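You operate a simulated robot arm through the tools that you are given. There is no shell and no other tool. Be economical: measure what you need, move in short steps, check, and stop when the job is done.

The job below is to be done with a simulated two-armed robot. You get a single attempt, and the scene is never put back.

## Task
Wipe up the spill on the low table top with the beige cloth and put it back.

Only the result counts: the job must be done as asked and must still hold three seconds after the hand-in. Knocking over, shifting, dropping, spilling or breaking anything else fails it. Flat cloth is picked up by pressing the open fingertips on it (5 to 10 N) and closing them slowly along it; thin cloth reads only 2 to 8 mm in the jaws.

## Robot
Two 6-joint arms with two-finger parallel grippers on one trunk, on a base that drives. Base frame: it is fixed to the floor where the robot stands at the start and does not move with it; the origin is under the middle of the robot, x ahead of it, y to its left, z up; the surface under the hand at the start is at about z = 770. Readings come in mm, rad, newtons and seconds.
The left shoulder is at the start at [-102, 177, 758], the right one opposite. With the tool pointing down near the work surface each hand reaches from about 100 to 700 mm from the robot's upright axis, wherever it stands, measured 20 degrees to its own side. Payload 1.57 kg a hand.
Tool frame (each hand has its own): the origin (TCP) lies between the finger pads and is the grasp point; the fingertips stand 30 mm ahead of it; z points along the fingers, y is the line along which they close. Largest opening 80 mm; finger width 17, thickness 12; the body of the gripper, 40 by 82 mm, starts 80 mm behind the TCP.
Orientation is that of the tool frame in the base frame, as [roll, pitch, yaw] about the fixed x, y, z axes, in that order (R = Rz(yaw) Ry(pitch) Rx(roll)). With the fingers straight down and closing along the base's y, the tool's x points along the base's -x, its y along +y and its z along -z.

## Interface
- The arms move only by the tool move_arm. It takes "left_moves", "right_moves" or both (then of equal length, played together; a hand with none holds still); each is one flat list of numbers, 7 for each row, row after row: the shift along the base's x, y, z in mm, then the turn, a rotation vector about the base's x, y, z in rad, then the gripper command, from -1 (shut) to 1 (fully open), values between in proportion. In form: [dx, dy, dz, ax, ay, az, grip, dx, dy, dz, ax, ay, az, grip, ...]. A call has 1 to 8 rows; each row shifts and turns the commanded pose from where the row before left it. Rows are played at 5 a second. More than 50 mm and 0.15 rad between two rows, or a gripper value outside its range, and nothing of the call is played. A pose out of reach is approached as far as the arm can. The call stops where the force on the tool passes 40 N (or 10 N more than at its start, if that is more) or the arm is blocked; 0.2 s more then pass. The fingers move at their own pace (about 72 mm/s each) and stop on an object; they squeeze with about 34 N. The grip force told is the motor's: it shows also when the fingers shut on nothing. Time passes only in rows, and 0.2 s behind the last, so rows that do not move let the fingers close. It gives the time, the measured TCP pose, the force on the tool (base axes), the opening and the grip force at its end, in the units of the frame above (readings bear some noise), with the torque about the TCP (base axes, N m) and any sound that the robot's microphone picked up.
- Cameras (640 x 400 px; columns grow to the right, rows downward): "scene" is now at [32.3, -8.9, 1468.3]; the picture's right is [-0.12, -0.99, 0.00], its down [-0.83, 0.10, -0.56] and it looks along [0.55, -0.07, -0.83] (base axes); focal length 264 px, centre (320, 200). "left" rides on the left gripper at [72, 7, -122] in its tool frame; the picture's right is [-0.09, 1.00, 0.00], its down [-0.84, -0.08, -0.54] and it looks along [-0.54, -0.05, 0.84] (tool axes); focal length 238 px, centre (320, 200). "right" rides on the right gripper at [72, -7, -122] in its tool frame; the picture's right is [0.09, 1.00, 0.00], its down [-0.84, 0.08, -0.54] and it looks along [-0.54, 0.05, 0.84] (tool axes); focal length 238 px, centre (320, 200). There is no depth. A picture from a camera that has moved, and an enlarged one, comes with that camera's place and axes in the base frame and with its lens.
- camera(camera): a new picture of that camera. It takes no simulated time.
- raise_lower(by): slides the trunk up (or, below 0, down) by that many mm; the arms and the scene camera ride with it, the base frame stays. It gives what a move gives, with no picture.
- drive_base(legs): drives the robot by 1 to 6 legs, each [ahead, left, turn to the left] in mm, mm and rad, along the robot's own axes; the way and the turn of a leg run together, so that a leg with both is an arc; at most 1500 mm and 3.142 rad a leg. The arms and the cameras ride along, it lands a little off, and it stops where it bumps. It gives what a move gives.
- aim_head(pan, tilt): turns the head with the scene camera to pan (to the left, within 2.496 rad either way) and tilt (down, from -0.506 to 1.204), counted from straight ahead of the robot. It gives what a move gives.
- close_up(camera, box): a new picture of the part [left, top, right, bottom] of that camera's present view, enlarged. It takes no simulated time.
- sign_off(): hands the job in; it is judged then, once.

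Work in short steps. Places have to be worked out from the pictures, the camera data and where the tool is seen: move nearer, look again, correct. Check each grasp and each placing, and mend what went wrong. You have 120 turns and 92 pictures in all, those below and enlarged ones among them. Open the grippers and draw the arms clear of the work before you hand the job in, unless the task says otherwise; then end with one line.

The tools are called after "Call:" as a command line: name --argument value ..., lists and objects as JSON in quotes. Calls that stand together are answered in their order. move_arm: Moves the arms, as the interface text tells. Its arguments: {"type":"object","properties":{"left_moves":{"type":"array","items":{"type":"number"}},"right_moves":{"type":"array","items":{"type":"number"}}},"required":[]} The other tools are called the same way: raise_lower (by) slides the trunk up or down; drive_base (legs) drives the base; aim_head (pan, tilt) turns the head that bears the scene camera; camera (camera) takes a picture; close_up (camera, box) takes an enlarged picture of a part of a camera's view; sign_off () hands the job in.

At the start:

```text
t: 0.0
left_ee_pos: [442.6, 100.8, 1044.4]
left_orientation: [3.141, -0.001, -3.141]
left_contact_force: [0.2, -0.1, -0.3]
left_ft_torque: [0.0, -0.03, 0.01]
left_grip_width: 79.7
left_grasp_force: 0.0
right_ee_pos: [437.0, -295.5, 957.8]
right_orientation: [-3.141, -0.001, -3.141]
right_contact_force: [0.2, 0.3, 1.0]
right_ft_torque: [-0.02, -0.04, -0.01]
right_grip_width: 79.9
right_grasp_force: 0.0
trunk travel left (down, up): [-200.0, 128.0]
robot x, y, heading: [-0.7, 2.8, 0.004]
head pan, tilt: [-0.122, 0.983]
```

scene: 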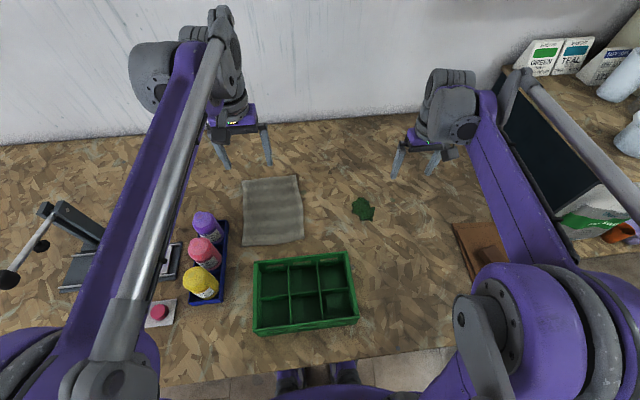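
right: 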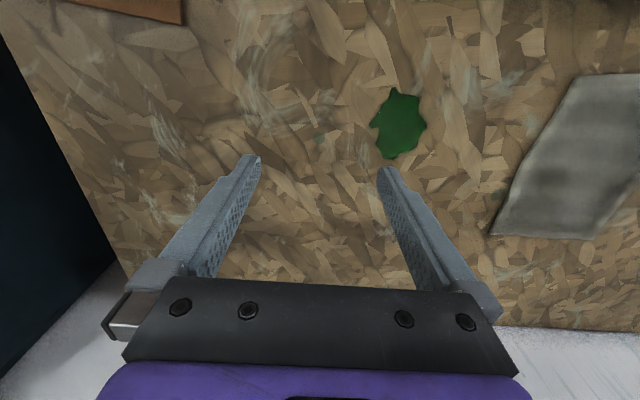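
left: 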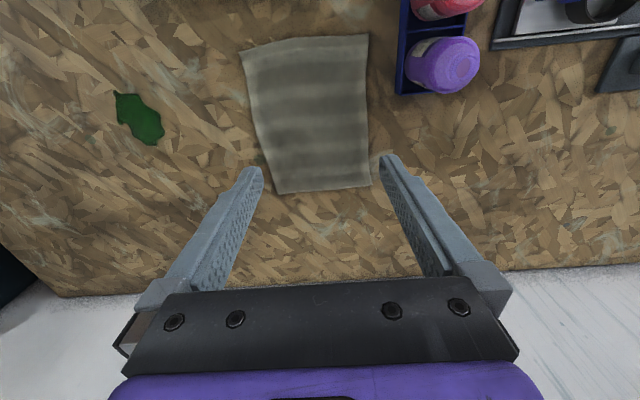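

The scene shows a green spill near (446, -193) and a grey-beige cloth near (470, 80). I'll look to both sides first, to see whether there are other cloths or tables.

Call:
aim_head --pan -0.9 --tilt 0.7

Call:
camera --camera "scene"

Call:
aim_head --pan 0.8 --tilt 0.7

Call:
camera --camera "scene"

```text
t: 1.1
left_ee_pos: [442.3, 100.7, 1045.1]
left_orientation: [3.141, 0.0, 3.141]
left_contact_force: [-0.6, -0.9, -1.7]
left_ft_torque: [0.02, 0.01, 0.01]
left_grip_width: 80.0
left_grasp_force: 0.0
right_ee_pos: [436.5, -295.4, 955.9]
right_orientation: [3.141, 0.0, 3.141]
right_contact_force: [0.4, 0.4, 0.8]
right_ft_torque: [0.0, 0.01, 0.0]
right_grip_width: 80.0
right_grasp_force: 0.1
trunk travel left (down, up): [-200.0, 128.0]
robot x, y, heading: [-2.6, -1.2, -0.005]
head pan, tilt: [-0.901, 0.7]
```

```text
88 pictures are left
camera scene: at [14.9, -66.8, 1490.4], right [-0.78, -0.62, 0.0], down [-0.4, 0.5, -0.76], along [0.48, -0.6, -0.64], focal length 264 px, centre (320, 200)
```

scene: 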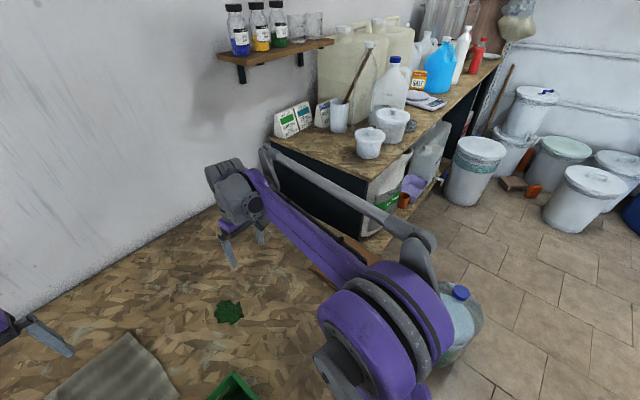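

```text
t: 2.9
left_ee_pos: [441.6, 101.6, 1044.3]
left_orientation: [-3.14, -0.001, 3.14]
left_contact_force: [-0.2, -1.1, -0.1]
left_ft_torque: [0.0, -0.01, 0.02]
left_grip_width: 80.1
left_grasp_force: 0.1
right_ee_pos: [436.9, -295.0, 957.6]
right_orientation: [-3.141, -0.001, 3.14]
right_contact_force: [-1.0, 0.3, -0.2]
right_ft_torque: [0.03, 0.0, 0.0]
right_grip_width: 80.2
right_grasp_force: 0.2
trunk travel left (down, up): [-200.0, 128.0]
robot x, y, heading: [-3.9, 0.6, 0.005]
head pan, tilt: [0.799, 0.7]
```

```text
87 pictures are left
camera scene: at [21.3, 60.6, 1490.4], right [0.72, -0.7, 0.0], down [-0.45, -0.46, -0.76], along [0.53, 0.55, -0.64], focal length 264 px, centre (320, 200)
```

scene: 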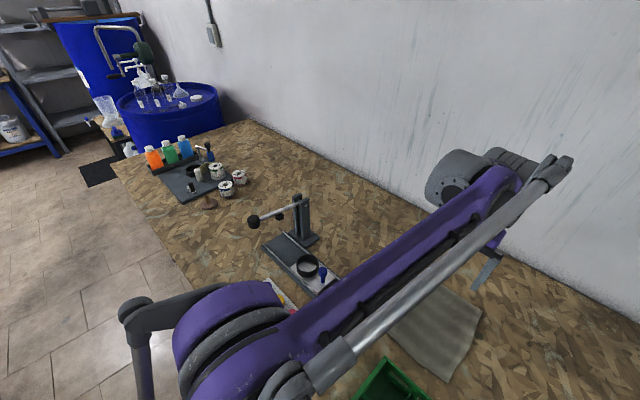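

Only one spill and one cloth, so both are on this bench. I'll aim the head back at the work for precise positions.

Call:
aim_head --pan -0.1 --tilt 0.95

Call:
close_up --camera "scene" --box '[200, 120, 440, 270]'

Call:
camera --camera "left"

```text
t: 4.0
left_ee_pos: [443.1, 100.7, 1044.0]
left_orientation: [3.141, 0.001, 3.14]
left_contact_force: [0.9, 0.5, -0.4]
left_ft_torque: [-0.01, 0.0, 0.01]
left_grip_width: 79.7
left_grasp_force: 0.0
right_ee_pos: [437.2, -295.8, 958.0]
right_orientation: [-3.141, 0.0, -3.141]
right_contact_force: [0.5, 0.1, -0.3]
right_ft_torque: [-0.01, 0.01, 0.0]
right_grip_width: 79.9
right_grasp_force: 0.0
trunk travel left (down, up): [-200.0, 128.0]
robot x, y, heading: [1.4, 2.2, -0.0]
head pan, tilt: [-0.099, 0.949]
```

```text
2.67 times, centred on (320, 195) of scene
camera zoom: at [34.4, -7.5, 1470.6], right [-0.1, -1.0, 0.0], down [-0.81, 0.08, -0.58], along [0.58, -0.06, -0.81], focal length 705 px, centre (320, 213)
```

zoom: 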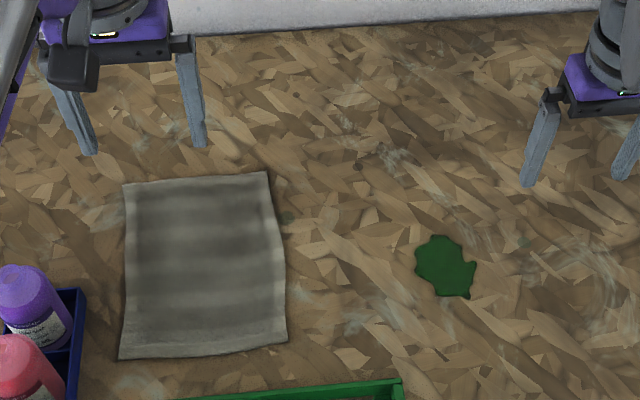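

```text
85 pictures are left
camera left: at [368.3, 108.0, 1167.7], right [0.09, 1.0, 0.0], down [0.84, -0.08, 0.54], along [0.54, -0.05, -0.84], focal length 238 px, centre (320, 200)
```

left: 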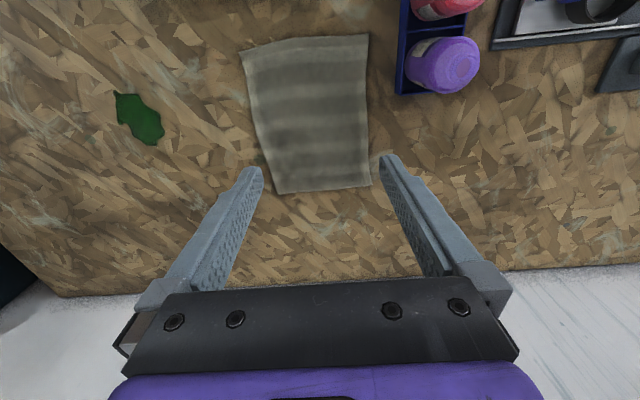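

Cloth spans about x 365–605, y 0–180, and the spill about x 404–489, y −235 to −160. I'll move the left hand aside and bring the right hand over the cloth's right edge.

Call:
move_arm --left_moves '[0, 30, 5, 0, 0, 0, 1, 0, 30, 5, 0, 0, 0, 1, 0, 30, 5, 0, 0, 0, 1, 0, 30, 5, 0, 0, 0, 1, 0, 30, 5, 0, 0, 0, 1, 0, 30, 5, 0, 0, 0, 1, 0, 30, 5, 0, 0, 0, 1, 0, 30, 5, 0, 0, 0, 1]' --right_moves '[6, 41, -10, 0, 0, 0, 0, 6, 41, -10, 0, 0, 0, 0, 6, 41, -10, 0, 0, 0, 0, 6, 41, -10, 0, 0, 0, 0, 6, 41, -10, 0, 0, 0, 0, 6, 41, -10, 0, 0, 0, 0, 6, 41, -10, 0, 0, 0, 0, 6, 41, -10, 0, 0, 0, 0]'

Call:
camera --camera "scene"

Call:
camera --camera "right"

```text
t: 5.8
left_ee_pos: [444.1, 343.4, 1083.7]
left_orientation: [-3.139, 0.0, 3.141]
left_contact_force: [0.5, 0.3, 0.3]
left_ft_torque: [-0.04, 0.0, 0.02]
left_grip_width: 79.8
left_grasp_force: 0.0
right_ee_pos: [484.1, 34.1, 879.2]
right_orientation: [-3.14, -0.001, -3.14]
right_contact_force: [0.3, 0.1, 0.1]
right_ft_torque: [0.02, 0.02, 0.01]
right_grip_width: 39.7
right_grasp_force: 0.0
trunk travel left (down, up): [-200.0, 128.0]
robot x, y, heading: [-1.3, -0.5, 0.002]
head pan, tilt: [-0.099, 0.949]
```

```text
84 pictures are left
camera scene: at [35.1, -5.9, 1470.6], right [-0.1, -0.99, 0.0], down [-0.81, 0.08, -0.58], along [0.58, -0.06, -0.81], focal length 264 px, centre (320, 200)
```

scene: 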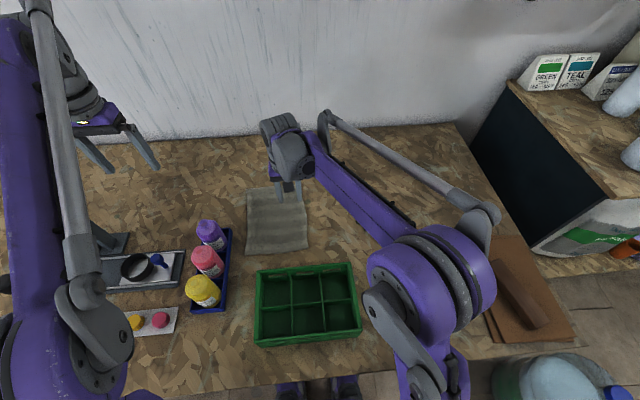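

```text
83 pictures are left
camera right: at [412.2, 28.3, 997.9], right [-0.09, 1.0, 0.0], down [0.84, 0.08, 0.54], along [0.54, 0.05, -0.84], focal length 238 px, centre (320, 200)
```

right: 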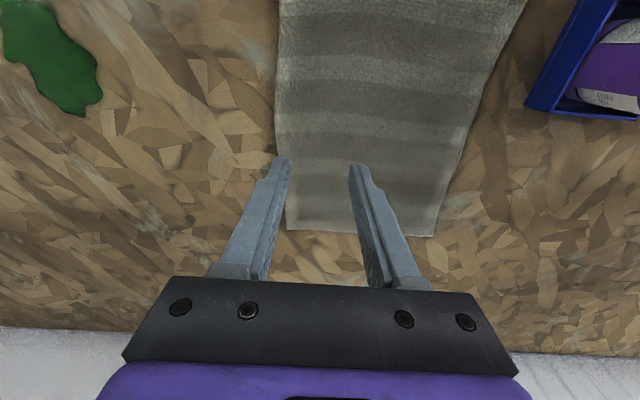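

Right edge of the cloth at x=484 is about y=−8. I'll shift to y≈27 and descend to near contact.

Call:
move_arm --right_moves '[0, -7, -35, 0, 0, 0, 0, 0, 0, -25, 0, 0, 0, 0, 0, 0, -10, 0, 0, 0, 0, 0, 0, -3, 0, 0, 0, 0]'

Call:
camera --camera "right"

```text
t: 6.8
left_ee_pos: [443.5, 341.4, 1084.9]
left_orientation: [3.141, 0.0, 3.141]
left_contact_force: [0.1, -0.5, -0.2]
left_ft_torque: [0.0, 0.02, -0.04]
left_grip_width: 80.0
left_grasp_force: 0.1
right_ee_pos: [483.3, 25.7, 803.2]
right_orientation: [3.14, 0.001, -3.141]
right_contact_force: [0.4, -0.5, 4.0]
right_ft_torque: [0.0, 0.01, 0.0]
right_grip_width: 39.9
right_grasp_force: 0.1
trunk travel left (down, up): [-200.0, 128.0]
robot x, y, heading: [-1.7, -1.0, -0.003]
head pan, tilt: [-0.099, 0.949]
```

```text
82 pictures are left
camera right: at [411.9, 19.8, 924.2], right [-0.09, 1.0, 0.0], down [0.84, 0.08, 0.54], along [0.54, 0.05, -0.84], focal length 238 px, centre (320, 200)
```

right: 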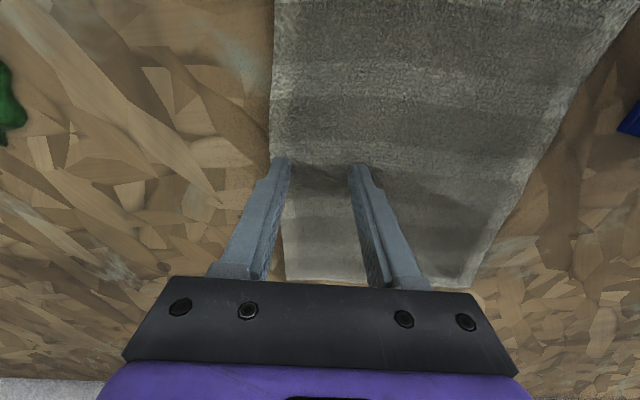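

Contact with about 4 N. I'll press slightly more, then close slowly.

Call:
move_arm --right_moves '[0, 0, -1, 0, 0, 0, 0, 0, 0, 0, 0, 0, 0, 0]'

```text
t: 7.5
left_ee_pos: [443.0, 340.8, 1084.1]
left_orientation: [-3.141, 0.0, -3.14]
left_contact_force: [-0.6, -0.8, 0.2]
left_ft_torque: [0.01, -0.01, 0.0]
left_grip_width: 80.1
left_grasp_force: 0.0
right_ee_pos: [484.1, 26.1, 802.5]
right_orientation: [3.141, 0.0, -3.141]
right_contact_force: [0.7, -0.5, 8.6]
right_ft_torque: [-0.02, -0.01, 0.0]
right_grip_width: 39.9
right_grasp_force: 0.1
trunk travel left (down, up): [-200.0, 128.0]
robot x, y, heading: [1.5, -1.5, 0.002]
head pan, tilt: [-0.099, 0.949]
```

Pressing at about 8.6 N; now closing slowly.

Call:
move_arm --right_moves '[0, 0, 0, 0, 0, 0, -0.2, 0, 0, 0, 0, 0, 0, -0.4, 0, 0, 0, 0, 0, 0, -0.55, 0, 0, 0, 0, 0, 0, -0.7, 0, 0, 0, 0, 0, 0, -0.8, 0, 0, 0, 0, 0, 0, -0.9, 0, 0, 0, 0, 0, 0, -1, 0, 0, 0, 0, 0, 0, -1]'

Call:
camera --camera "right"

```text
t: 9.2
left_ee_pos: [442.8, 340.0, 1085.6]
left_orientation: [3.141, 0.0, 3.141]
left_contact_force: [0.1, -0.5, 0.5]
left_ft_torque: [-0.01, -0.02, 0.01]
left_grip_width: 79.9
left_grasp_force: 0.1
right_ee_pos: [484.6, 26.7, 802.9]
right_orientation: [3.141, -0.001, -3.141]
right_contact_force: [-0.4, -0.3, 10.3]
right_ft_torque: [0.01, -0.01, -0.02]
right_grip_width: 4.6
right_grasp_force: 25.1
trunk travel left (down, up): [-200.0, 128.0]
robot x, y, heading: [1.4, 1.9, -0.001]
head pan, tilt: [-0.099, 0.949]
```

```text
81 pictures are left
camera right: at [411.8, 20.0, 923.6], right [-0.09, 1.0, 0.0], down [0.84, 0.08, 0.54], along [0.54, 0.05, -0.84], focal length 238 px, centre (320, 200)
```

right: 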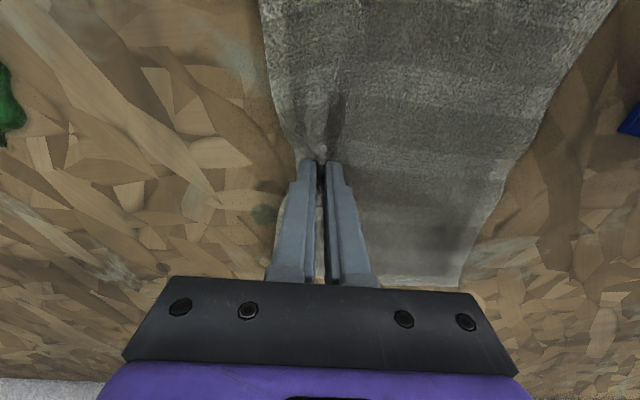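

Grip at 4.6 mm holds cloth. I'll lift slightly and drag it toward the spill.

Call:
move_arm --right_moves '[0, 0, 10, 0, 0, 0, -1, 0, -30, 0, 0, 0, 0, -1, 0, -30, 0, 0, 0, 0, -1, 0, -30, 0, 0, 0, 0, -1, 0, -30, 0, 0, 0, 0, -1]'

Call:
camera --camera "right"

Call:
camera --camera "scene"

```text
t: 10.4
left_ee_pos: [442.8, 340.4, 1085.7]
left_orientation: [3.141, 0.001, 3.141]
left_contact_force: [-0.4, -0.1, 0.4]
left_ft_torque: [0.0, -0.01, -0.05]
left_grip_width: 79.8
left_grasp_force: 0.1
right_ee_pos: [483.8, -93.2, 811.6]
right_orientation: [-3.141, -0.001, -3.141]
right_contact_force: [-0.6, -0.4, 0.4]
right_ft_torque: [0.02, 0.02, 0.04]
right_grip_width: 4.7
right_grasp_force: 24.7
trunk travel left (down, up): [-200.0, 128.0]
robot x, y, heading: [0.1, -3.2, 0.003]
head pan, tilt: [-0.099, 0.949]
```

```text
80 pictures are left
camera right: at [412.4, -100.1, 932.6], right [-0.09, 1.0, 0.0], down [0.84, 0.08, 0.54], along [0.54, 0.05, -0.84], focal length 238 px, centre (320, 200)
```

right: 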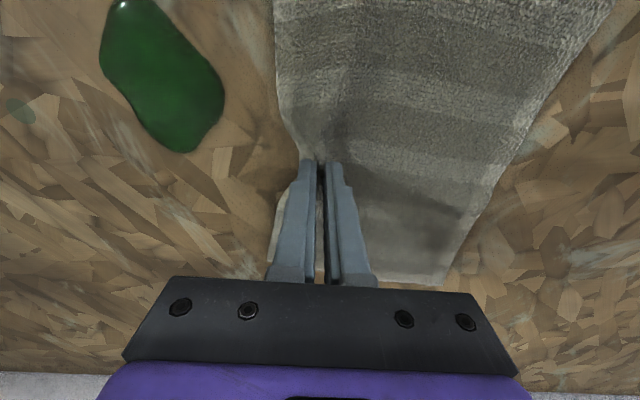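

```text
79 pictures are left
camera scene: at [34.4, -8.0, 1470.6], right [-0.1, -1.0, 0.0], down [-0.81, 0.08, -0.58], along [0.58, -0.06, -0.81], focal length 264 px, centre (320, 200)
```

scene: 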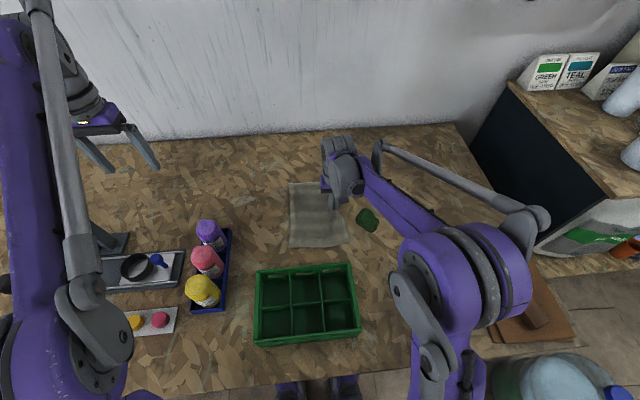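

The cloth follows flat. I'll go to the near side of the spill, press, and make a first stroke across it.

Call:
move_arm --right_moves '[0, -40, 0, 0, 0, 0, -1, 0, 0, -8, 0, 0, 0, -1, 0, 0, -2, 0, 0, 0, -1]'

Call:
move_arm --right_moves '[0, -25, 0, 0, 0, 0, -1, 0, -25, 0, 0, 0, 0, -1, 0, -25, 0, 0, 0, 0, -1, 0, -25, 0, 0, 0, 0, -1]'

Call:
camera --camera "right"

```text
t: 11.2
left_ee_pos: [443.7, 340.5, 1084.9]
left_orientation: [-3.141, 0.001, -3.142]
left_contact_force: [-0.1, -0.5, -0.3]
left_ft_torque: [-0.03, -0.02, 0.04]
left_grip_width: 80.0
left_grasp_force: 0.1
right_ee_pos: [484.9, -134.6, 803.3]
right_orientation: [3.139, -0.002, -3.141]
right_contact_force: [1.3, 0.7, 6.6]
right_ft_torque: [0.03, -0.02, 0.02]
right_grip_width: 4.4
right_grasp_force: 24.9
trunk travel left (down, up): [-200.0, 128.0]
robot x, y, heading: [-4.5, 2.7, -0.001]
head pan, tilt: [-0.099, 0.949]
```

```text
t: 12.2
left_ee_pos: [443.6, 341.5, 1085.5]
left_orientation: [-3.139, 0.0, 3.141]
left_contact_force: [1.0, 0.0, -0.3]
left_ft_torque: [-0.01, 0.0, 0.02]
left_grip_width: 79.9
left_grasp_force: 0.0
right_ee_pos: [483.4, -233.4, 803.4]
right_orientation: [-3.14, -0.001, 3.141]
right_contact_force: [-1.1, 2.6, 5.9]
right_ft_torque: [0.05, 0.01, 0.04]
right_grip_width: 4.3
right_grasp_force: 25.2
trunk travel left (down, up): [-200.0, 128.0]
robot x, y, heading: [-1.2, 0.9, -0.004]
head pan, tilt: [-0.099, 0.949]
```

```text
78 pictures are left
camera right: at [412.0, -239.7, 923.9], right [-0.09, 1.0, 0.0], down [0.84, 0.08, 0.54], along [0.54, 0.05, -0.84], focal length 238 px, centre (320, 200)
```

right: 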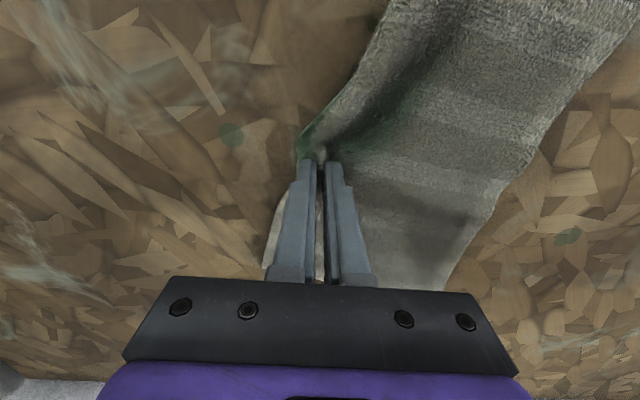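

The stroke is soaking up green. I'll lift and step back to see what remains of the spill.

Call:
move_arm --right_moves '[0, 0, 40, 0, 0, 0, -1, 30, 30, 40, 0, 0, 0, -1, 30, 40, 40, 0, 0, 0, -1, 0, 40, 0, 0, 0, 0, -1]'

Call:
camera --camera "right"

Call:
camera --camera "scene"

```text
refused: row 2 steps farther than a row can; nothing moved
```

```text
77 pictures are left
camera right: at [412.0, -239.7, 923.9], right [-0.09, 1.0, 0.0], down [0.84, 0.08, 0.54], along [0.54, 0.05, -0.84], focal length 238 px, centre (320, 200)
```

right: 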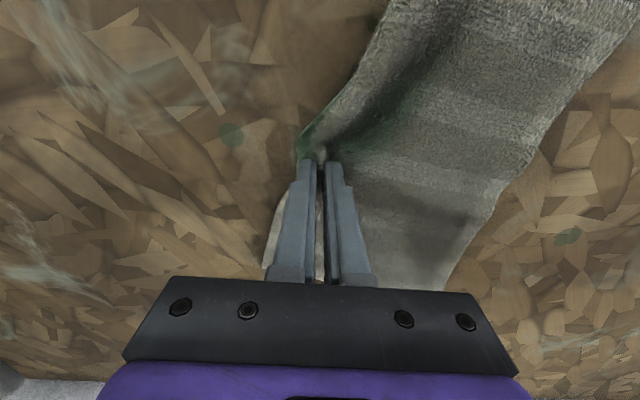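

```text
76 pictures are left
camera scene: at [33.9, -7.3, 1470.6], right [-0.1, -1.0, 0.0], down [-0.81, 0.08, -0.58], along [0.58, -0.06, -0.81], focal length 264 px, centre (320, 200)
```

scene: 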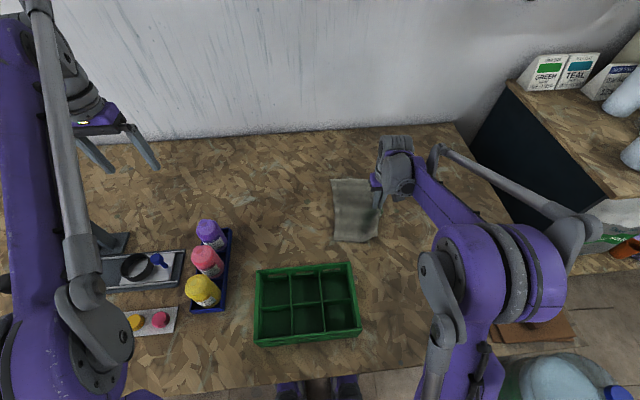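

The step was too large. I'll lift in smaller steps and look again.

Call:
move_arm --right_moves '[0, 0, 40, 0, 0, 0, -1, 20, 20, 35, 0, 0, 0, -1, 20, 20, 35, 0, 0, 0, -1, 20, 40, 15, 0, 0, 0, -1, 0, 40, 15, 0, 0, 0, -1]'

Call:
camera --camera "right"

Call:
camera --camera "scene"

```text
t: 13.4
left_ee_pos: [442.8, 343.3, 1083.8]
left_orientation: [-3.141, -0.001, 3.14]
left_contact_force: [-0.2, 1.0, -0.1]
left_ft_torque: [0.03, -0.03, 0.0]
left_grip_width: 80.3
left_grasp_force: 0.1
right_ee_pos: [542.2, -113.5, 946.1]
right_orientation: [-3.141, -0.001, 3.14]
right_contact_force: [-0.2, -0.1, -0.8]
right_ft_torque: [0.03, -0.03, 0.06]
right_grip_width: 4.6
right_grasp_force: 25.8
trunk travel left (down, up): [-200.0, 128.0]
robot x, y, heading: [2.8, 2.2, -0.008]
head pan, tilt: [-0.099, 0.949]
```

```text
75 pictures are left
camera right: at [471.4, -119.4, 1066.2], right [-0.09, 1.0, 0.0], down [0.84, 0.08, 0.54], along [0.54, 0.05, -0.84], focal length 238 px, centre (320, 200)
```

right: 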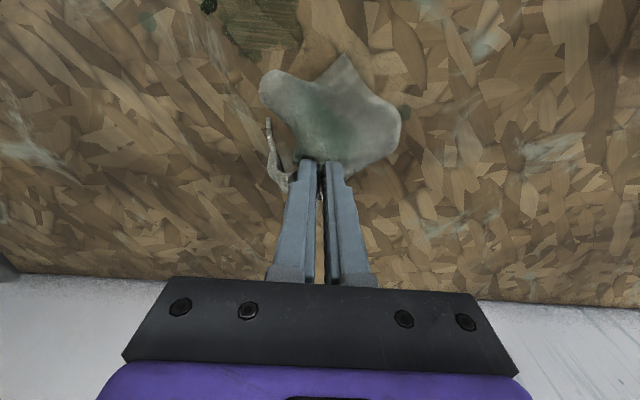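

```text
74 pictures are left
camera scene: at [33.7, -6.7, 1470.6], right [-0.1, -0.99, 0.0], down [-0.81, 0.08, -0.58], along [0.58, -0.06, -0.81], focal length 264 px, centre (320, 200)
```

scene: 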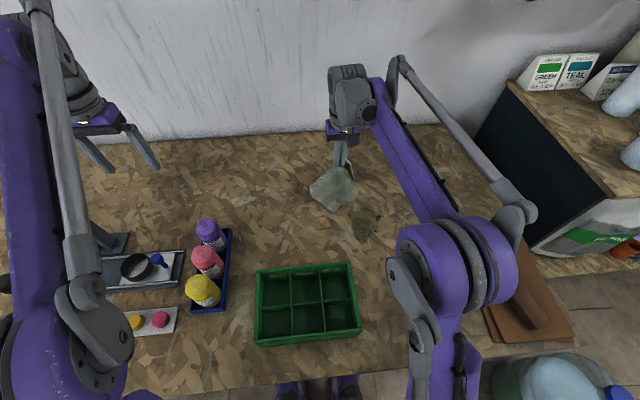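

Call:
close_up --camera "scene" --box '[300, 170, 420, 260]'

```text
4.44 times, centred on (360, 215) of scene
camera zoom: at [33.7, -6.7, 1470.6], right [-0.1, -0.99, 0.0], down [-0.81, 0.08, -0.58], along [0.58, -0.06, -0.81], focal length 1175 px, centre (142, 133)
```

zoom: 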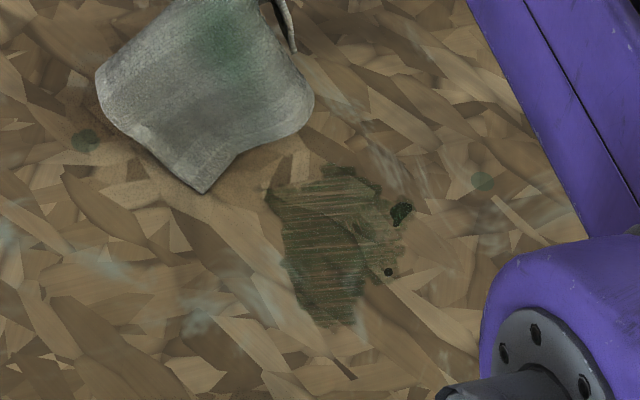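

Most has been picked up; a film and two droplets (≈(449,−231), (404,−213)) remain. I'll relay the cloth, trailing to the left, for another stroke at x≈460.

Call:
move_arm --right_moves '[-27, 37, 3, 0, 0, 0, -1, -27, 37, 2, 0, 0, 0, -1, -26, 37, 0, 0, 0, 0, -1, 0, -24, -28, 0, 0, 0, -1, 0, -24, -28, 0, 0, 0, -1, 0, -24, -28, 0, 0, 0, -1, 0, -24, -28, 0, 0, 0, -1, 0, -24, -24, 0, 0, 0, -1]'

Call:
camera --camera "scene"

```text
t: 15.2
left_ee_pos: [444.2, 340.9, 1084.9]
left_orientation: [3.14, 0.0, -3.142]
left_contact_force: [0.6, 0.3, -1.1]
left_ft_torque: [-0.01, 0.01, -0.01]
left_grip_width: 80.1
left_grasp_force: 0.1
right_ee_pos: [465.1, -123.1, 811.5]
right_orientation: [3.139, 0.0, -3.141]
right_contact_force: [0.8, 0.3, 1.9]
right_ft_torque: [0.0, 0.0, -0.01]
right_grip_width: 4.4
right_grasp_force: 24.9
trunk travel left (down, up): [-200.0, 128.0]
robot x, y, heading: [-2.2, 2.1, 0.0]
head pan, tilt: [-0.099, 0.949]
```

```text
72 pictures are left
camera scene: at [34.6, -7.9, 1470.6], right [-0.1, -1.0, 0.0], down [-0.81, 0.08, -0.58], along [0.58, -0.06, -0.81], focal length 264 px, centre (320, 200)
```

scene: 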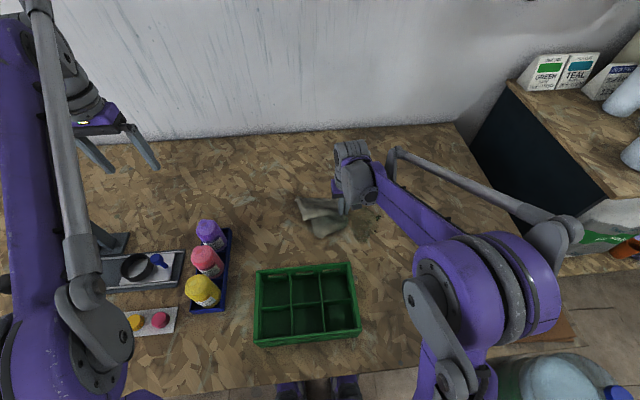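

Cloth is bunched but trailing left; press and stroke across at x≈460, further out to y≈−262.

Call:
move_arm --right_moves '[0, -5, -9, 0, 0, 0, -1, -2, -22, -1, 0, 0, 0, -1, -2, -22, 0, 0, 0, 0, -1, -2, -22, 0, 0, 0, 0, -1, -2, -22, 0, 0, 0, 0, -1, -2, -22, 0, 0, 0, 0, -1, 0, -22, 0, 0, 0, 0, -1]'

Call:
camera --camera "right"

Call:
camera --camera "scene"

```text
t: 15.8
left_ee_pos: [441.3, 342.8, 1085.9]
left_orientation: [-3.141, 0.001, -3.14]
left_contact_force: [1.1, -0.6, -0.3]
left_ft_torque: [0.02, 0.05, 0.02]
left_grip_width: 80.1
left_grasp_force: 0.1
right_ee_pos: [463.0, -134.9, 806.3]
right_orientation: [3.135, 0.002, -3.139]
right_contact_force: [-2.8, 4.4, 32.0]
right_ft_torque: [0.27, 0.01, 0.02]
right_grip_width: 4.7
right_grasp_force: 25.3
trunk travel left (down, up): [-200.0, 128.0]
robot x, y, heading: [1.7, -0.7, -0.001]
head pan, tilt: [-0.099, 0.949]
stopped in row 2 (right hand): the force on the tool passed its limit at 43 N (the readings are from after the stop); the commanded pose is now the measured one
```

```text
71 pictures are left
camera right: at [390.9, -142.0, 926.2], right [-0.1, 1.0, 0.01], down [0.84, 0.08, 0.54], along [0.54, 0.06, -0.84], focal length 238 px, centre (320, 200)
```

right: 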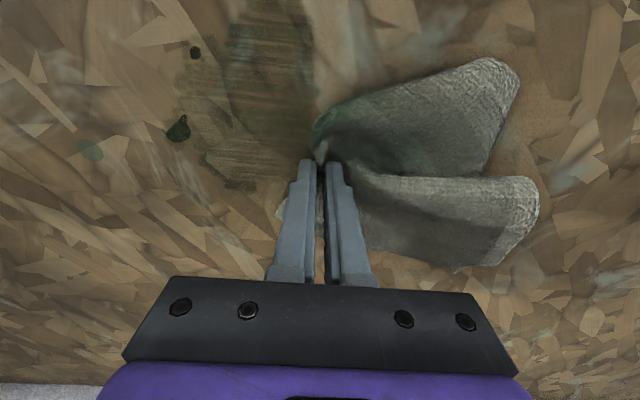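

```text
70 pictures are left
camera scene: at [32.4, -7.1, 1470.8], right [-0.1, -1.0, 0.0], down [-0.81, 0.08, -0.58], along [0.58, -0.06, -0.81], focal length 264 px, centre (320, 200)
```

scene: 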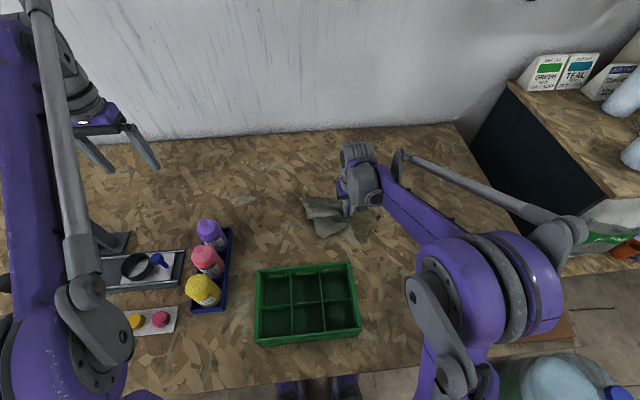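

Cloth folds are stacked under the fingertips, so the contact is higher (~806). I'll rise 2 mm and stroke.

Call:
move_arm --right_moves '[0, 0, 2, 0, 0, 0, -1, -2, -22, 0, 0, 0, 0, -1, -2, -22, 0, 0, 0, 0, -1]'

```text
t: 16.6
left_ee_pos: [441.9, 341.9, 1085.0]
left_orientation: [-3.141, 0.002, -3.14]
left_contact_force: [-0.6, -0.2, 0.8]
left_ft_torque: [0.0, -0.02, 0.0]
left_grip_width: 80.2
left_grasp_force: 0.1
right_ee_pos: [460.4, -179.3, 806.7]
right_orientation: [3.139, 0.001, -3.139]
right_contact_force: [0.9, 5.5, 20.1]
right_ft_torque: [0.23, -0.07, 0.03]
right_grip_width: 4.6
right_grasp_force: 25.1
trunk travel left (down, up): [-200.0, 128.0]
robot x, y, heading: [-0.3, 2.2, -0.003]
head pan, tilt: [-0.099, 0.949]
```

Pressing at about 20 N and sliding well. Continue the stroke past the droplet at y≈−231.

Call:
move_arm --right_moves '[-2, -22, 1, 0, 0, 0, -1, -2, -22, 0, 0, 0, 0, -1, -2, -22, 0, 0, 0, 0, -1, 0, -20, 0, 0, 0, 0, -1]'

Call:
camera --camera "right"

Call:
close_up --camera "scene" --box '[290, 150, 450, 260]'

```text
t: 17.6
left_ee_pos: [443.0, 342.5, 1084.9]
left_orientation: [-3.141, 0.0, -3.141]
left_contact_force: [-0.6, -0.2, -1.0]
left_ft_torque: [0.0, -0.04, 0.03]
left_grip_width: 80.2
left_grasp_force: 0.0
right_ee_pos: [454.0, -266.5, 808.0]
right_orientation: [3.139, 0.002, -3.141]
right_contact_force: [0.2, 2.0, 5.3]
right_ft_torque: [0.06, -0.02, 0.08]
right_grip_width: 4.9
right_grasp_force: 25.5
trunk travel left (down, up): [-200.0, 128.0]
robot x, y, heading: [-0.4, -1.2, -0.003]
head pan, tilt: [-0.099, 0.949]
```

```text
69 pictures are left
camera right: at [382.1, -274.0, 928.6], right [-0.09, 1.0, 0.0], down [0.84, 0.08, 0.54], along [0.54, 0.05, -0.84], focal length 238 px, centre (320, 200)
```

right: 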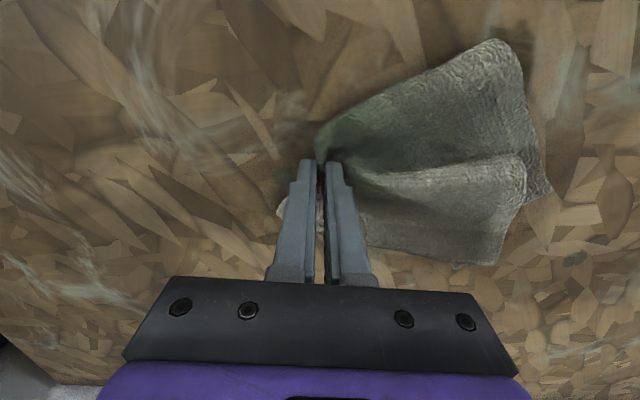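

```text
3.64 times, centred on (370, 205) of scene
camera zoom: at [34.2, -7.3, 1470.6], right [-0.1, -1.0, 0.0], down [-0.81, 0.08, -0.58], along [0.58, -0.06, -0.81], focal length 962 px, centre (138, 182)
```

zoom: 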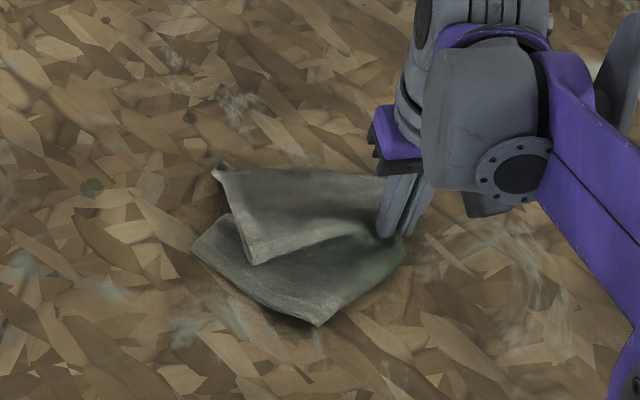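

Now lift to inspect what remains.

Call:
move_arm --right_moves '[0, 0, 45, 0, 0, 0, -1, 20, 0, 45, 0, 0, 0, -1, 30, 20, 30, 0, 0, 0, -1, 30, 35, 10, 0, 0, 0, -1, 10, 45, 0, 0, 0, 0, -1, 0, 45, 0, 0, 0, 0, -1]'

Call:
close_up --camera "scene" --box '[290, 150, 450, 260]'

```text
t: 19.0
left_ee_pos: [443.6, 342.6, 1085.0]
left_orientation: [-3.141, -0.001, 3.141]
left_contact_force: [-0.2, 1.0, 0.0]
left_ft_torque: [-0.03, 0.0, 0.03]
left_grip_width: 79.9
left_grasp_force: 0.1
right_ee_pos: [545.0, -120.7, 936.4]
right_orientation: [3.138, 0.001, -3.137]
right_contact_force: [-0.8, 0.0, 0.2]
right_ft_torque: [0.01, 0.0, -0.02]
right_grip_width: 4.2
right_grasp_force: 25.2
trunk travel left (down, up): [-200.0, 128.0]
robot x, y, heading: [1.7, 1.6, 0.002]
head pan, tilt: [-0.099, 0.949]
```

```text
3.64 times, centred on (370, 205) of scene
camera zoom: at [34.5, -6.5, 1470.6], right [-0.1, -1.0, 0.0], down [-0.81, 0.08, -0.58], along [0.58, -0.06, -0.81], focal length 962 px, centre (138, 182)
```

zoom: 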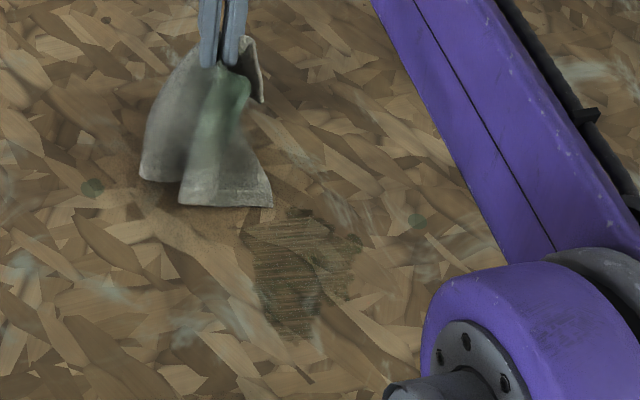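

The droplets are gone and the film is lighter (x 369–490, y −241 to −142). I'll do another pass centred at x≈430, laying the cloth flatter.

Call:
move_arm --right_moves '[-29, 40, 0, 0, 0, 0, -1, -29, 40, 0, 0, 0, 0, -1, -29, 40, 0, 0, 0, 0, -1, -29, 40, 0, 0, 0, 0, -1, 0, -35, -30, 0, 0, 0, -1, 0, -38, -30, 0, 0, 0, -1, 0, -38, -30, 0, 0, 0, -1, 0, -38, -30, 0, 0, 0, -1]'

Call:
move_arm --right_moves '[0, -10, -5, 0, 0, 0, -1, 0, -10, -3, 0, 0, 0, -1]'

Call:
camera --camera "right"

```text
t: 20.8
left_ee_pos: [443.4, 340.3, 1085.5]
left_orientation: [3.141, 0.0, -3.14]
left_contact_force: [0.7, -0.2, -1.2]
left_ft_torque: [-0.01, 0.02, -0.01]
left_grip_width: 79.9
left_grasp_force: 0.0
right_ee_pos: [429.0, -109.9, 815.1]
right_orientation: [3.137, 0.001, -3.139]
right_contact_force: [-0.6, 0.5, -0.5]
right_ft_torque: [-0.02, 0.0, 0.03]
right_grip_width: 4.5
right_grasp_force: 24.8
trunk travel left (down, up): [-200.0, 128.0]
robot x, y, heading: [-4.4, 0.8, 0.003]
head pan, tilt: [-0.099, 0.949]
```

```text
t: 21.4
left_ee_pos: [442.0, 342.1, 1084.0]
left_orientation: [3.141, -0.001, 3.141]
left_contact_force: [-0.9, -0.6, 0.4]
left_ft_torque: [0.0, 0.04, 0.0]
left_grip_width: 80.1
left_grasp_force: 0.0
right_ee_pos: [427.4, -132.0, 807.8]
right_orientation: [3.139, 0.002, -3.139]
right_contact_force: [0.7, 1.5, 2.9]
right_ft_torque: [0.07, -0.01, 0.01]
right_grip_width: 4.5
right_grasp_force: 25.2
trunk travel left (down, up): [-200.0, 128.0]
robot x, y, heading: [-3.1, 1.8, 0.002]
head pan, tilt: [-0.099, 0.949]
```

```text
66 pictures are left
camera right: at [354.9, -137.8, 929.2], right [-0.09, 1.0, 0.0], down [0.84, 0.08, 0.54], along [0.54, 0.05, -0.84], focal length 238 px, centre (320, 200)
```

right: 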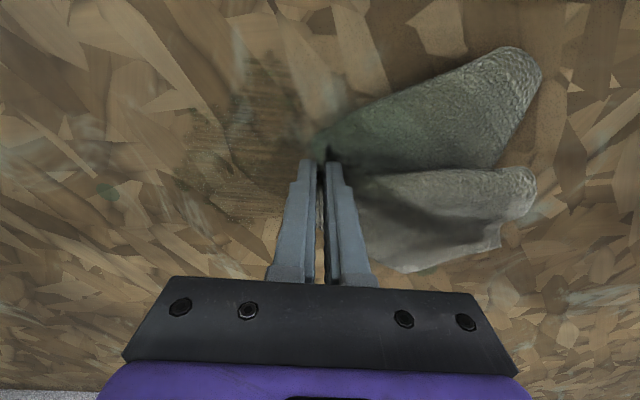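

Press slightly and stroke out, then lift, return and stroke at x≈395.

Call:
move_arm --right_moves '[0, -5, -2, 0, 0, 0, -1, 0, -20, -1, 0, 0, 0, -1, 0, -20, 0, 0, 0, 0, -1, 0, -20, 0, 0, 0, 0, -1, 0, -20, 0, 0, 0, 0, -1, 0, -20, 0, 0, 0, 0, -1, 0, -15, 0, 0, 0, 0, -1]'

Call:
move_arm --right_moves '[0, 0, 40, 0, 0, 0, -1, 0, 30, 40, 0, 0, 0, -1, -8, 45, 10, 0, 0, 0, -1, -8, 45, 0, 0, 0, 0, -1, -8, 45, 0, 0, 0, 0, -1, -8, 45, 0, 0, 0, 0, -1]'

Call:
close_up --camera "scene" --box '[290, 150, 450, 260]'

```text
t: 23.0
left_ee_pos: [442.7, 342.4, 1084.2]
left_orientation: [3.141, 0.001, -3.141]
left_contact_force: [0.3, -0.2, 0.7]
left_ft_torque: [-0.03, 0.01, 0.01]
left_grip_width: 79.9
left_grasp_force: 0.1
right_ee_pos: [429.2, -251.1, 804.6]
right_orientation: [3.137, 0.002, -3.138]
right_contact_force: [-0.6, 5.5, 13.6]
right_ft_torque: [0.25, 0.04, 0.01]
right_grip_width: 4.7
right_grasp_force: 25.4
trunk travel left (down, up): [-200.0, 128.0]
robot x, y, heading: [0.8, 4.5, 0.002]
head pan, tilt: [-0.099, 0.949]
```

```text
t: 24.4
left_ee_pos: [442.6, 342.3, 1084.8]
left_orientation: [-3.141, -0.002, -3.141]
left_contact_force: [0.3, 0.1, 0.3]
left_ft_torque: [-0.05, 0.01, -0.01]
left_grip_width: 79.9
left_grasp_force: 0.0
right_ee_pos: [397.9, -39.1, 895.1]
right_orientation: [3.137, 0.001, -3.14]
right_contact_force: [-0.2, 0.2, -0.3]
right_ft_torque: [0.01, 0.02, 0.0]
right_grip_width: 4.5
right_grasp_force: 25.1
trunk travel left (down, up): [-200.0, 128.0]
robot x, y, heading: [1.2, 3.9, 0.003]
head pan, tilt: [-0.099, 0.949]
```

```text
3.64 times, centred on (370, 205) of scene
camera zoom: at [34.5, -6.6, 1470.6], right [-0.1, -1.0, 0.0], down [-0.81, 0.08, -0.58], along [0.58, -0.06, -0.81], focal length 962 px, centre (138, 182)
```

zoom: 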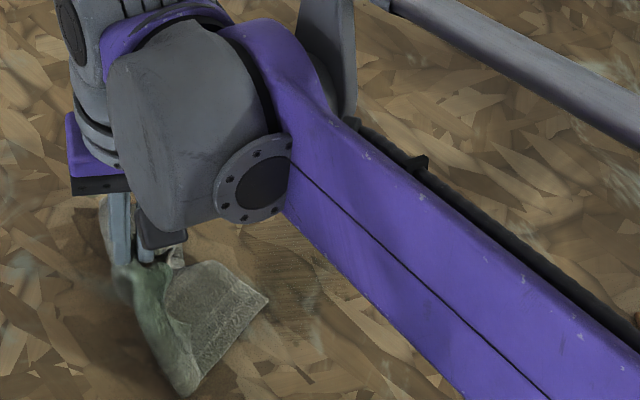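

Film is fading. Next stroke at x≈400.

Call:
move_arm --right_moves '[0, -25, -35, 0, 0, 0, -1, 0, -30, -35, 0, 0, 0, -1, 0, -25, -13, 0, 0, 0, -1, 0, -12, -4, 0, 0, 0, -1]'

Call:
move_arm --right_moves '[0, -15, -2, 0, 0, 0, -1, 0, -20, 0, 0, 0, 0, -1, 0, -20, 0, 0, 0, 0, -1, 0, -20, 0, 0, 0, 0, -1, 0, -20, 0, 0, 0, 0, -1, 0, -20, 0, 0, 0, 0, -1]'

Call:
move_arm --right_moves '[15, 0, 40, 0, 0, 0, -1, 30, 10, 35, 0, 0, 0, -1, 35, 30, 15, 0, 0, 0, -1, 35, 35, 0, 0, 0, 0, -1, 30, 38, 0, 0, 0, 0, -1, 10, 40, 0, 0, 0, 0, -1]'

Call:
close_up --camera "scene" --box '[290, 150, 450, 260]'

```text
t: 25.4
left_ee_pos: [442.6, 342.8, 1085.2]
left_orientation: [-3.141, 0.002, -3.14]
left_contact_force: [1.2, 0.3, -0.2]
left_ft_torque: [-0.02, 0.02, 0.02]
left_grip_width: 80.3
left_grasp_force: 0.1
right_ee_pos: [395.2, -129.5, 808.8]
right_orientation: [3.138, 0.001, -3.138]
right_contact_force: [0.2, 5.9, 20.4]
right_ft_torque: [0.38, -0.08, 0.03]
right_grip_width: 4.4
right_grasp_force: 25.6
trunk travel left (down, up): [-200.0, 128.0]
robot x, y, heading: [-0.3, 4.0, -0.004]
head pan, tilt: [-0.099, 0.949]
```

```text
t: 25.9
left_ee_pos: [441.1, 342.9, 1084.8]
left_orientation: [3.141, 0.001, -3.141]
left_contact_force: [-0.2, -0.5, 0.2]
left_ft_torque: [-0.01, 0.0, -0.03]
left_grip_width: 79.9
left_grasp_force: 0.1
right_ee_pos: [395.2, -149.8, 807.8]
right_orientation: [3.135, 0.001, -3.136]
right_contact_force: [-2.6, 4.5, 31.9]
right_ft_torque: [0.46, -0.07, 0.05]
right_grip_width: 4.1
right_grasp_force: 24.9
trunk travel left (down, up): [-200.0, 128.0]
robot x, y, heading: [1.7, -2.0, 0.002]
head pan, tilt: [-0.099, 0.949]
stopped in row 2 (right hand): the force on the tool passed its limit at 40 N (the readings are from after the stop); the commanded pose is now the measured one
```

```text
t: 27.3
left_ee_pos: [442.6, 342.8, 1085.0]
left_orientation: [3.141, 0.002, -3.138]
left_contact_force: [0.2, 0.4, 0.5]
left_ft_torque: [-0.01, 0.02, 0.0]
left_grip_width: 80.1
left_grasp_force: 0.0
right_ee_pos: [552.1, 6.4, 896.8]
right_orientation: [3.136, 0.001, -3.139]
right_contact_force: [0.2, -0.6, 0.2]
right_ft_torque: [0.01, -0.01, 0.01]
right_grip_width: 4.3
right_grasp_force: 24.8
trunk travel left (down, up): [-200.0, 128.0]
robot x, y, heading: [3.4, 2.4, -0.0]
head pan, tilt: [-0.099, 0.949]
```

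```text
3.64 times, centred on (370, 205) of scene
camera zoom: at [34.5, -6.3, 1470.6], right [-0.1, -1.0, 0.0], down [-0.81, 0.08, -0.58], along [0.58, -0.06, -0.81], focal length 962 px, centre (138, 182)
```

zoom: 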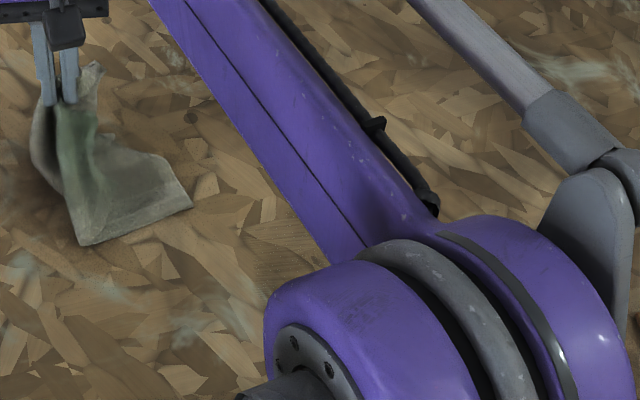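

That stroke stopped early from force. I'll redo with slightly less press, stroking diagonally from (480,−115) to (385,−245).

Call:
move_arm --right_moves '[-24, -30, -25, 0, 0, 0, -1, -24, -30, -25, 0, 0, 0, -1, -24, -30, -25, 0, 0, 0, -1, -8, -25, -10, 0, 0, 0, -1]'

Call:
move_arm --right_moves '[-10, -15, -3, 0, 0, 0, -1, -16, -22, 0, 0, 0, 0, -1, -16, -22, 0, 0, 0, 0, -1, -16, -22, 0, 0, 0, 0, -1, -16, -22, 0, 0, 0, 0, -1, -16, -22, 0, 0, 0, 0, -1]'

Call:
camera --camera "right"

```text
t: 28.3
left_ee_pos: [442.7, 342.2, 1085.5]
left_orientation: [3.141, -0.001, -3.138]
left_contact_force: [0.4, 0.4, -0.2]
left_ft_torque: [0.01, 0.0, 0.02]
left_grip_width: 79.9
left_grasp_force: 0.1
right_ee_pos: [471.1, -112.7, 810.2]
right_orientation: [3.135, 0.001, -3.137]
right_contact_force: [0.1, 1.9, 5.6]
right_ft_torque: [0.1, -0.03, 0.0]
right_grip_width: 4.5
right_grasp_force: 25.0
trunk travel left (down, up): [-200.0, 128.0]
robot x, y, heading: [-0.8, -1.0, 0.002]
head pan, tilt: [-0.099, 0.949]
```

```text
t: 29.7
left_ee_pos: [442.0, 342.0, 1085.8]
left_orientation: [-3.141, 0.001, -3.14]
left_contact_force: [-0.1, 0.3, -0.5]
left_ft_torque: [-0.01, -0.03, -0.01]
left_grip_width: 79.8
left_grasp_force: 0.0
right_ee_pos: [379.8, -235.3, 808.1]
right_orientation: [3.135, 0.005, -3.138]
right_contact_force: [5.3, 4.5, 24.7]
right_ft_torque: [0.39, -0.22, 0.0]
right_grip_width: 4.3
right_grasp_force: 24.7
trunk travel left (down, up): [-200.0, 128.0]
robot x, y, heading: [-0.1, 0.6, 0.002]
head pan, tilt: [-0.099, 0.949]
```

```text
63 pictures are left
camera right: at [307.5, -242.6, 928.4], right [-0.1, 1.0, 0.0], down [0.83, 0.08, 0.54], along [0.54, 0.06, -0.84], focal length 238 px, centre (320, 200)
```

right: 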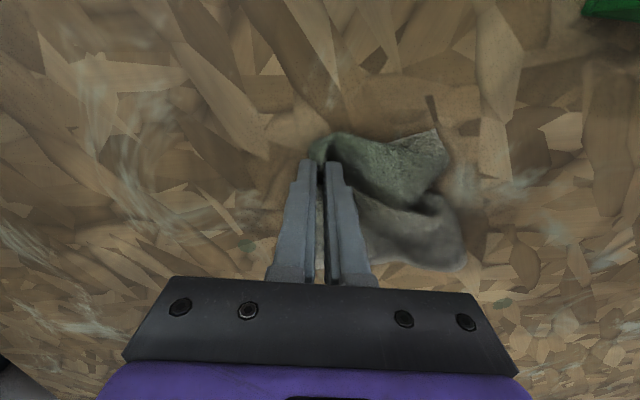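

Good contact. Now a stroke away in +x at y≈−215 to −180, then lift and inspect.

Call:
move_arm --right_moves '[0, 0, 3, 0, 0, 0, -1, 12, 8, 0, 0, 0, 0, -1, 20, 5, 0, 0, 0, 0, -1, 20, 5, 0, 0, 0, 0, -1, 20, 5, 0, 0, 0, 0, -1, 20, 5, 0, 0, 0, 0, -1, 20, 5, 0, 0, 0, 0, -1]'

Call:
move_arm --right_moves '[0, 0, 45, 0, 0, 0, -1, 20, 0, 45, 0, 0, 0, -1, 30, 30, 20, 0, 0, 0, -1, 20, 40, 0, 0, 0, 0, -1, 0, 45, 0, 0, 0, 0, -1]'

Call:
close_up --camera "scene" --box '[290, 150, 450, 260]'

```text
t: 31.3
left_ee_pos: [443.9, 342.3, 1085.8]
left_orientation: [-3.14, -0.001, -3.139]
left_contact_force: [-0.2, -0.3, 0.1]
left_ft_torque: [0.01, -0.01, 0.04]
left_grip_width: 80.1
left_grasp_force: 0.0
right_ee_pos: [494.3, -202.8, 811.9]
right_orientation: [3.137, 0.002, -3.138]
right_contact_force: [-1.4, 0.2, 2.8]
right_ft_torque: [0.01, 0.04, 0.0]
right_grip_width: 4.6
right_grasp_force: 24.9
trunk travel left (down, up): [-200.0, 128.0]
robot x, y, heading: [-0.6, 1.3, -0.002]
head pan, tilt: [-0.099, 0.949]
```

```text
t: 32.5
left_ee_pos: [442.6, 342.4, 1085.0]
left_orientation: [-3.141, -0.002, -3.139]
left_contact_force: [0.8, 0.0, -0.5]
left_ft_torque: [0.02, -0.01, 0.02]
left_grip_width: 79.8
left_grasp_force: 0.1
right_ee_pos: [563.9, -86.8, 922.0]
right_orientation: [3.136, 0.002, -3.138]
right_contact_force: [-0.1, -0.7, -0.1]
right_ft_torque: [0.0, 0.0, -0.02]
right_grip_width: 4.5
right_grasp_force: 24.8
trunk travel left (down, up): [-200.0, 128.0]
robot x, y, heading: [4.9, -0.0, 0.003]
head pan, tilt: [-0.099, 0.949]
```

```text
3.64 times, centred on (370, 205) of scene
camera zoom: at [34.3, -6.2, 1470.6], right [-0.1, -1.0, 0.0], down [-0.81, 0.08, -0.58], along [0.58, -0.06, -0.81], focal length 962 px, centre (138, 182)
```

zoom: 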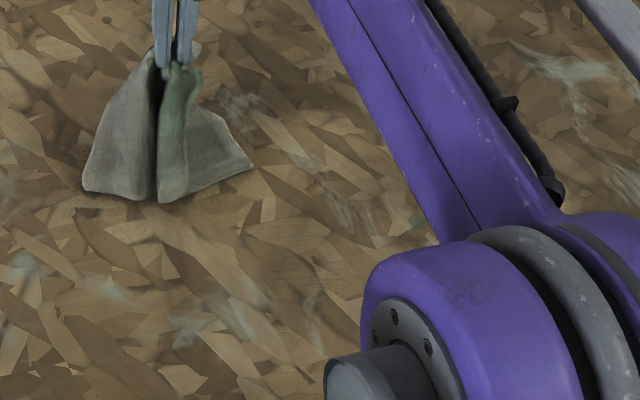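

Only a very faint trace remains. A couple more strokes for safety.

Call:
move_arm --right_moves '[-25, 35, 0, 0, 0, 0, -1, -25, 35, -10, 0, 0, 0, -1, -10, -25, -35, 0, 0, 0, -1, 0, -30, -33, 0, 0, 0, -1, 0, -30, -25, 0, 0, 0, -1, 0, -20, -6, 0, 0, 0, -1]'

Call:
move_arm --right_moves '[-5, -10, -4, 0, 0, 0, -1, -10, -22, 0, 0, 0, 0, -1, -10, -22, 0, 0, 0, 0, -1, -10, -22, 0, 0, 0, 0, -1, -10, -22, 0, 0, 0, 0, -1, -10, -22, 0, 0, 0, 0, -1, -10, -15, 0, 0, 0, 0, -1]'

Call:
camera --camera "right"

```text
t: 33.9
left_ee_pos: [443.5, 342.0, 1085.4]
left_orientation: [-3.141, 0.001, -3.141]
left_contact_force: [0.4, -0.1, -0.5]
left_ft_torque: [0.0, 0.04, 0.03]
left_grip_width: 80.0
left_grasp_force: 0.0
right_ee_pos: [504.1, -124.1, 814.3]
right_orientation: [3.133, 0.001, -3.138]
right_contact_force: [-0.4, -0.5, 2.1]
right_ft_torque: [0.0, 0.02, 0.03]
right_grip_width: 4.2
right_grasp_force: 25.0
trunk travel left (down, up): [-200.0, 128.0]
robot x, y, heading: [4.5, -1.5, 0.004]
head pan, tilt: [-0.099, 0.949]
```

```text
t: 35.5
left_ee_pos: [442.5, 341.0, 1085.1]
left_orientation: [-3.14, 0.0, -3.14]
left_contact_force: [-0.7, -0.4, 0.1]
left_ft_torque: [0.0, -0.01, 0.01]
left_grip_width: 80.0
left_grasp_force: 0.1
right_ee_pos: [437.8, -258.2, 809.2]
right_orientation: [3.136, 0.003, -3.137]
right_contact_force: [1.1, 0.8, 7.5]
right_ft_torque: [0.09, -0.04, -0.02]
right_grip_width: 4.3
right_grasp_force: 25.5
trunk travel left (down, up): [-200.0, 128.0]
robot x, y, heading: [-2.0, -1.6, 0.006]
head pan, tilt: [-0.099, 0.949]
```

```text
61 pictures are left
camera right: at [365.8, -264.3, 929.0], right [-0.1, 1.0, 0.01], down [0.84, 0.08, 0.54], along [0.54, 0.06, -0.84], focal length 238 px, centre (320, 200)
```

right: 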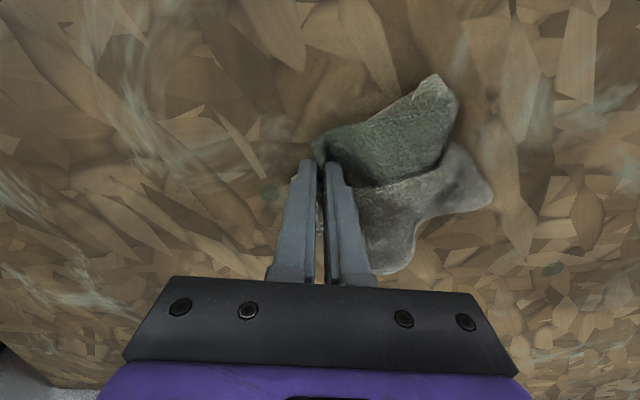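

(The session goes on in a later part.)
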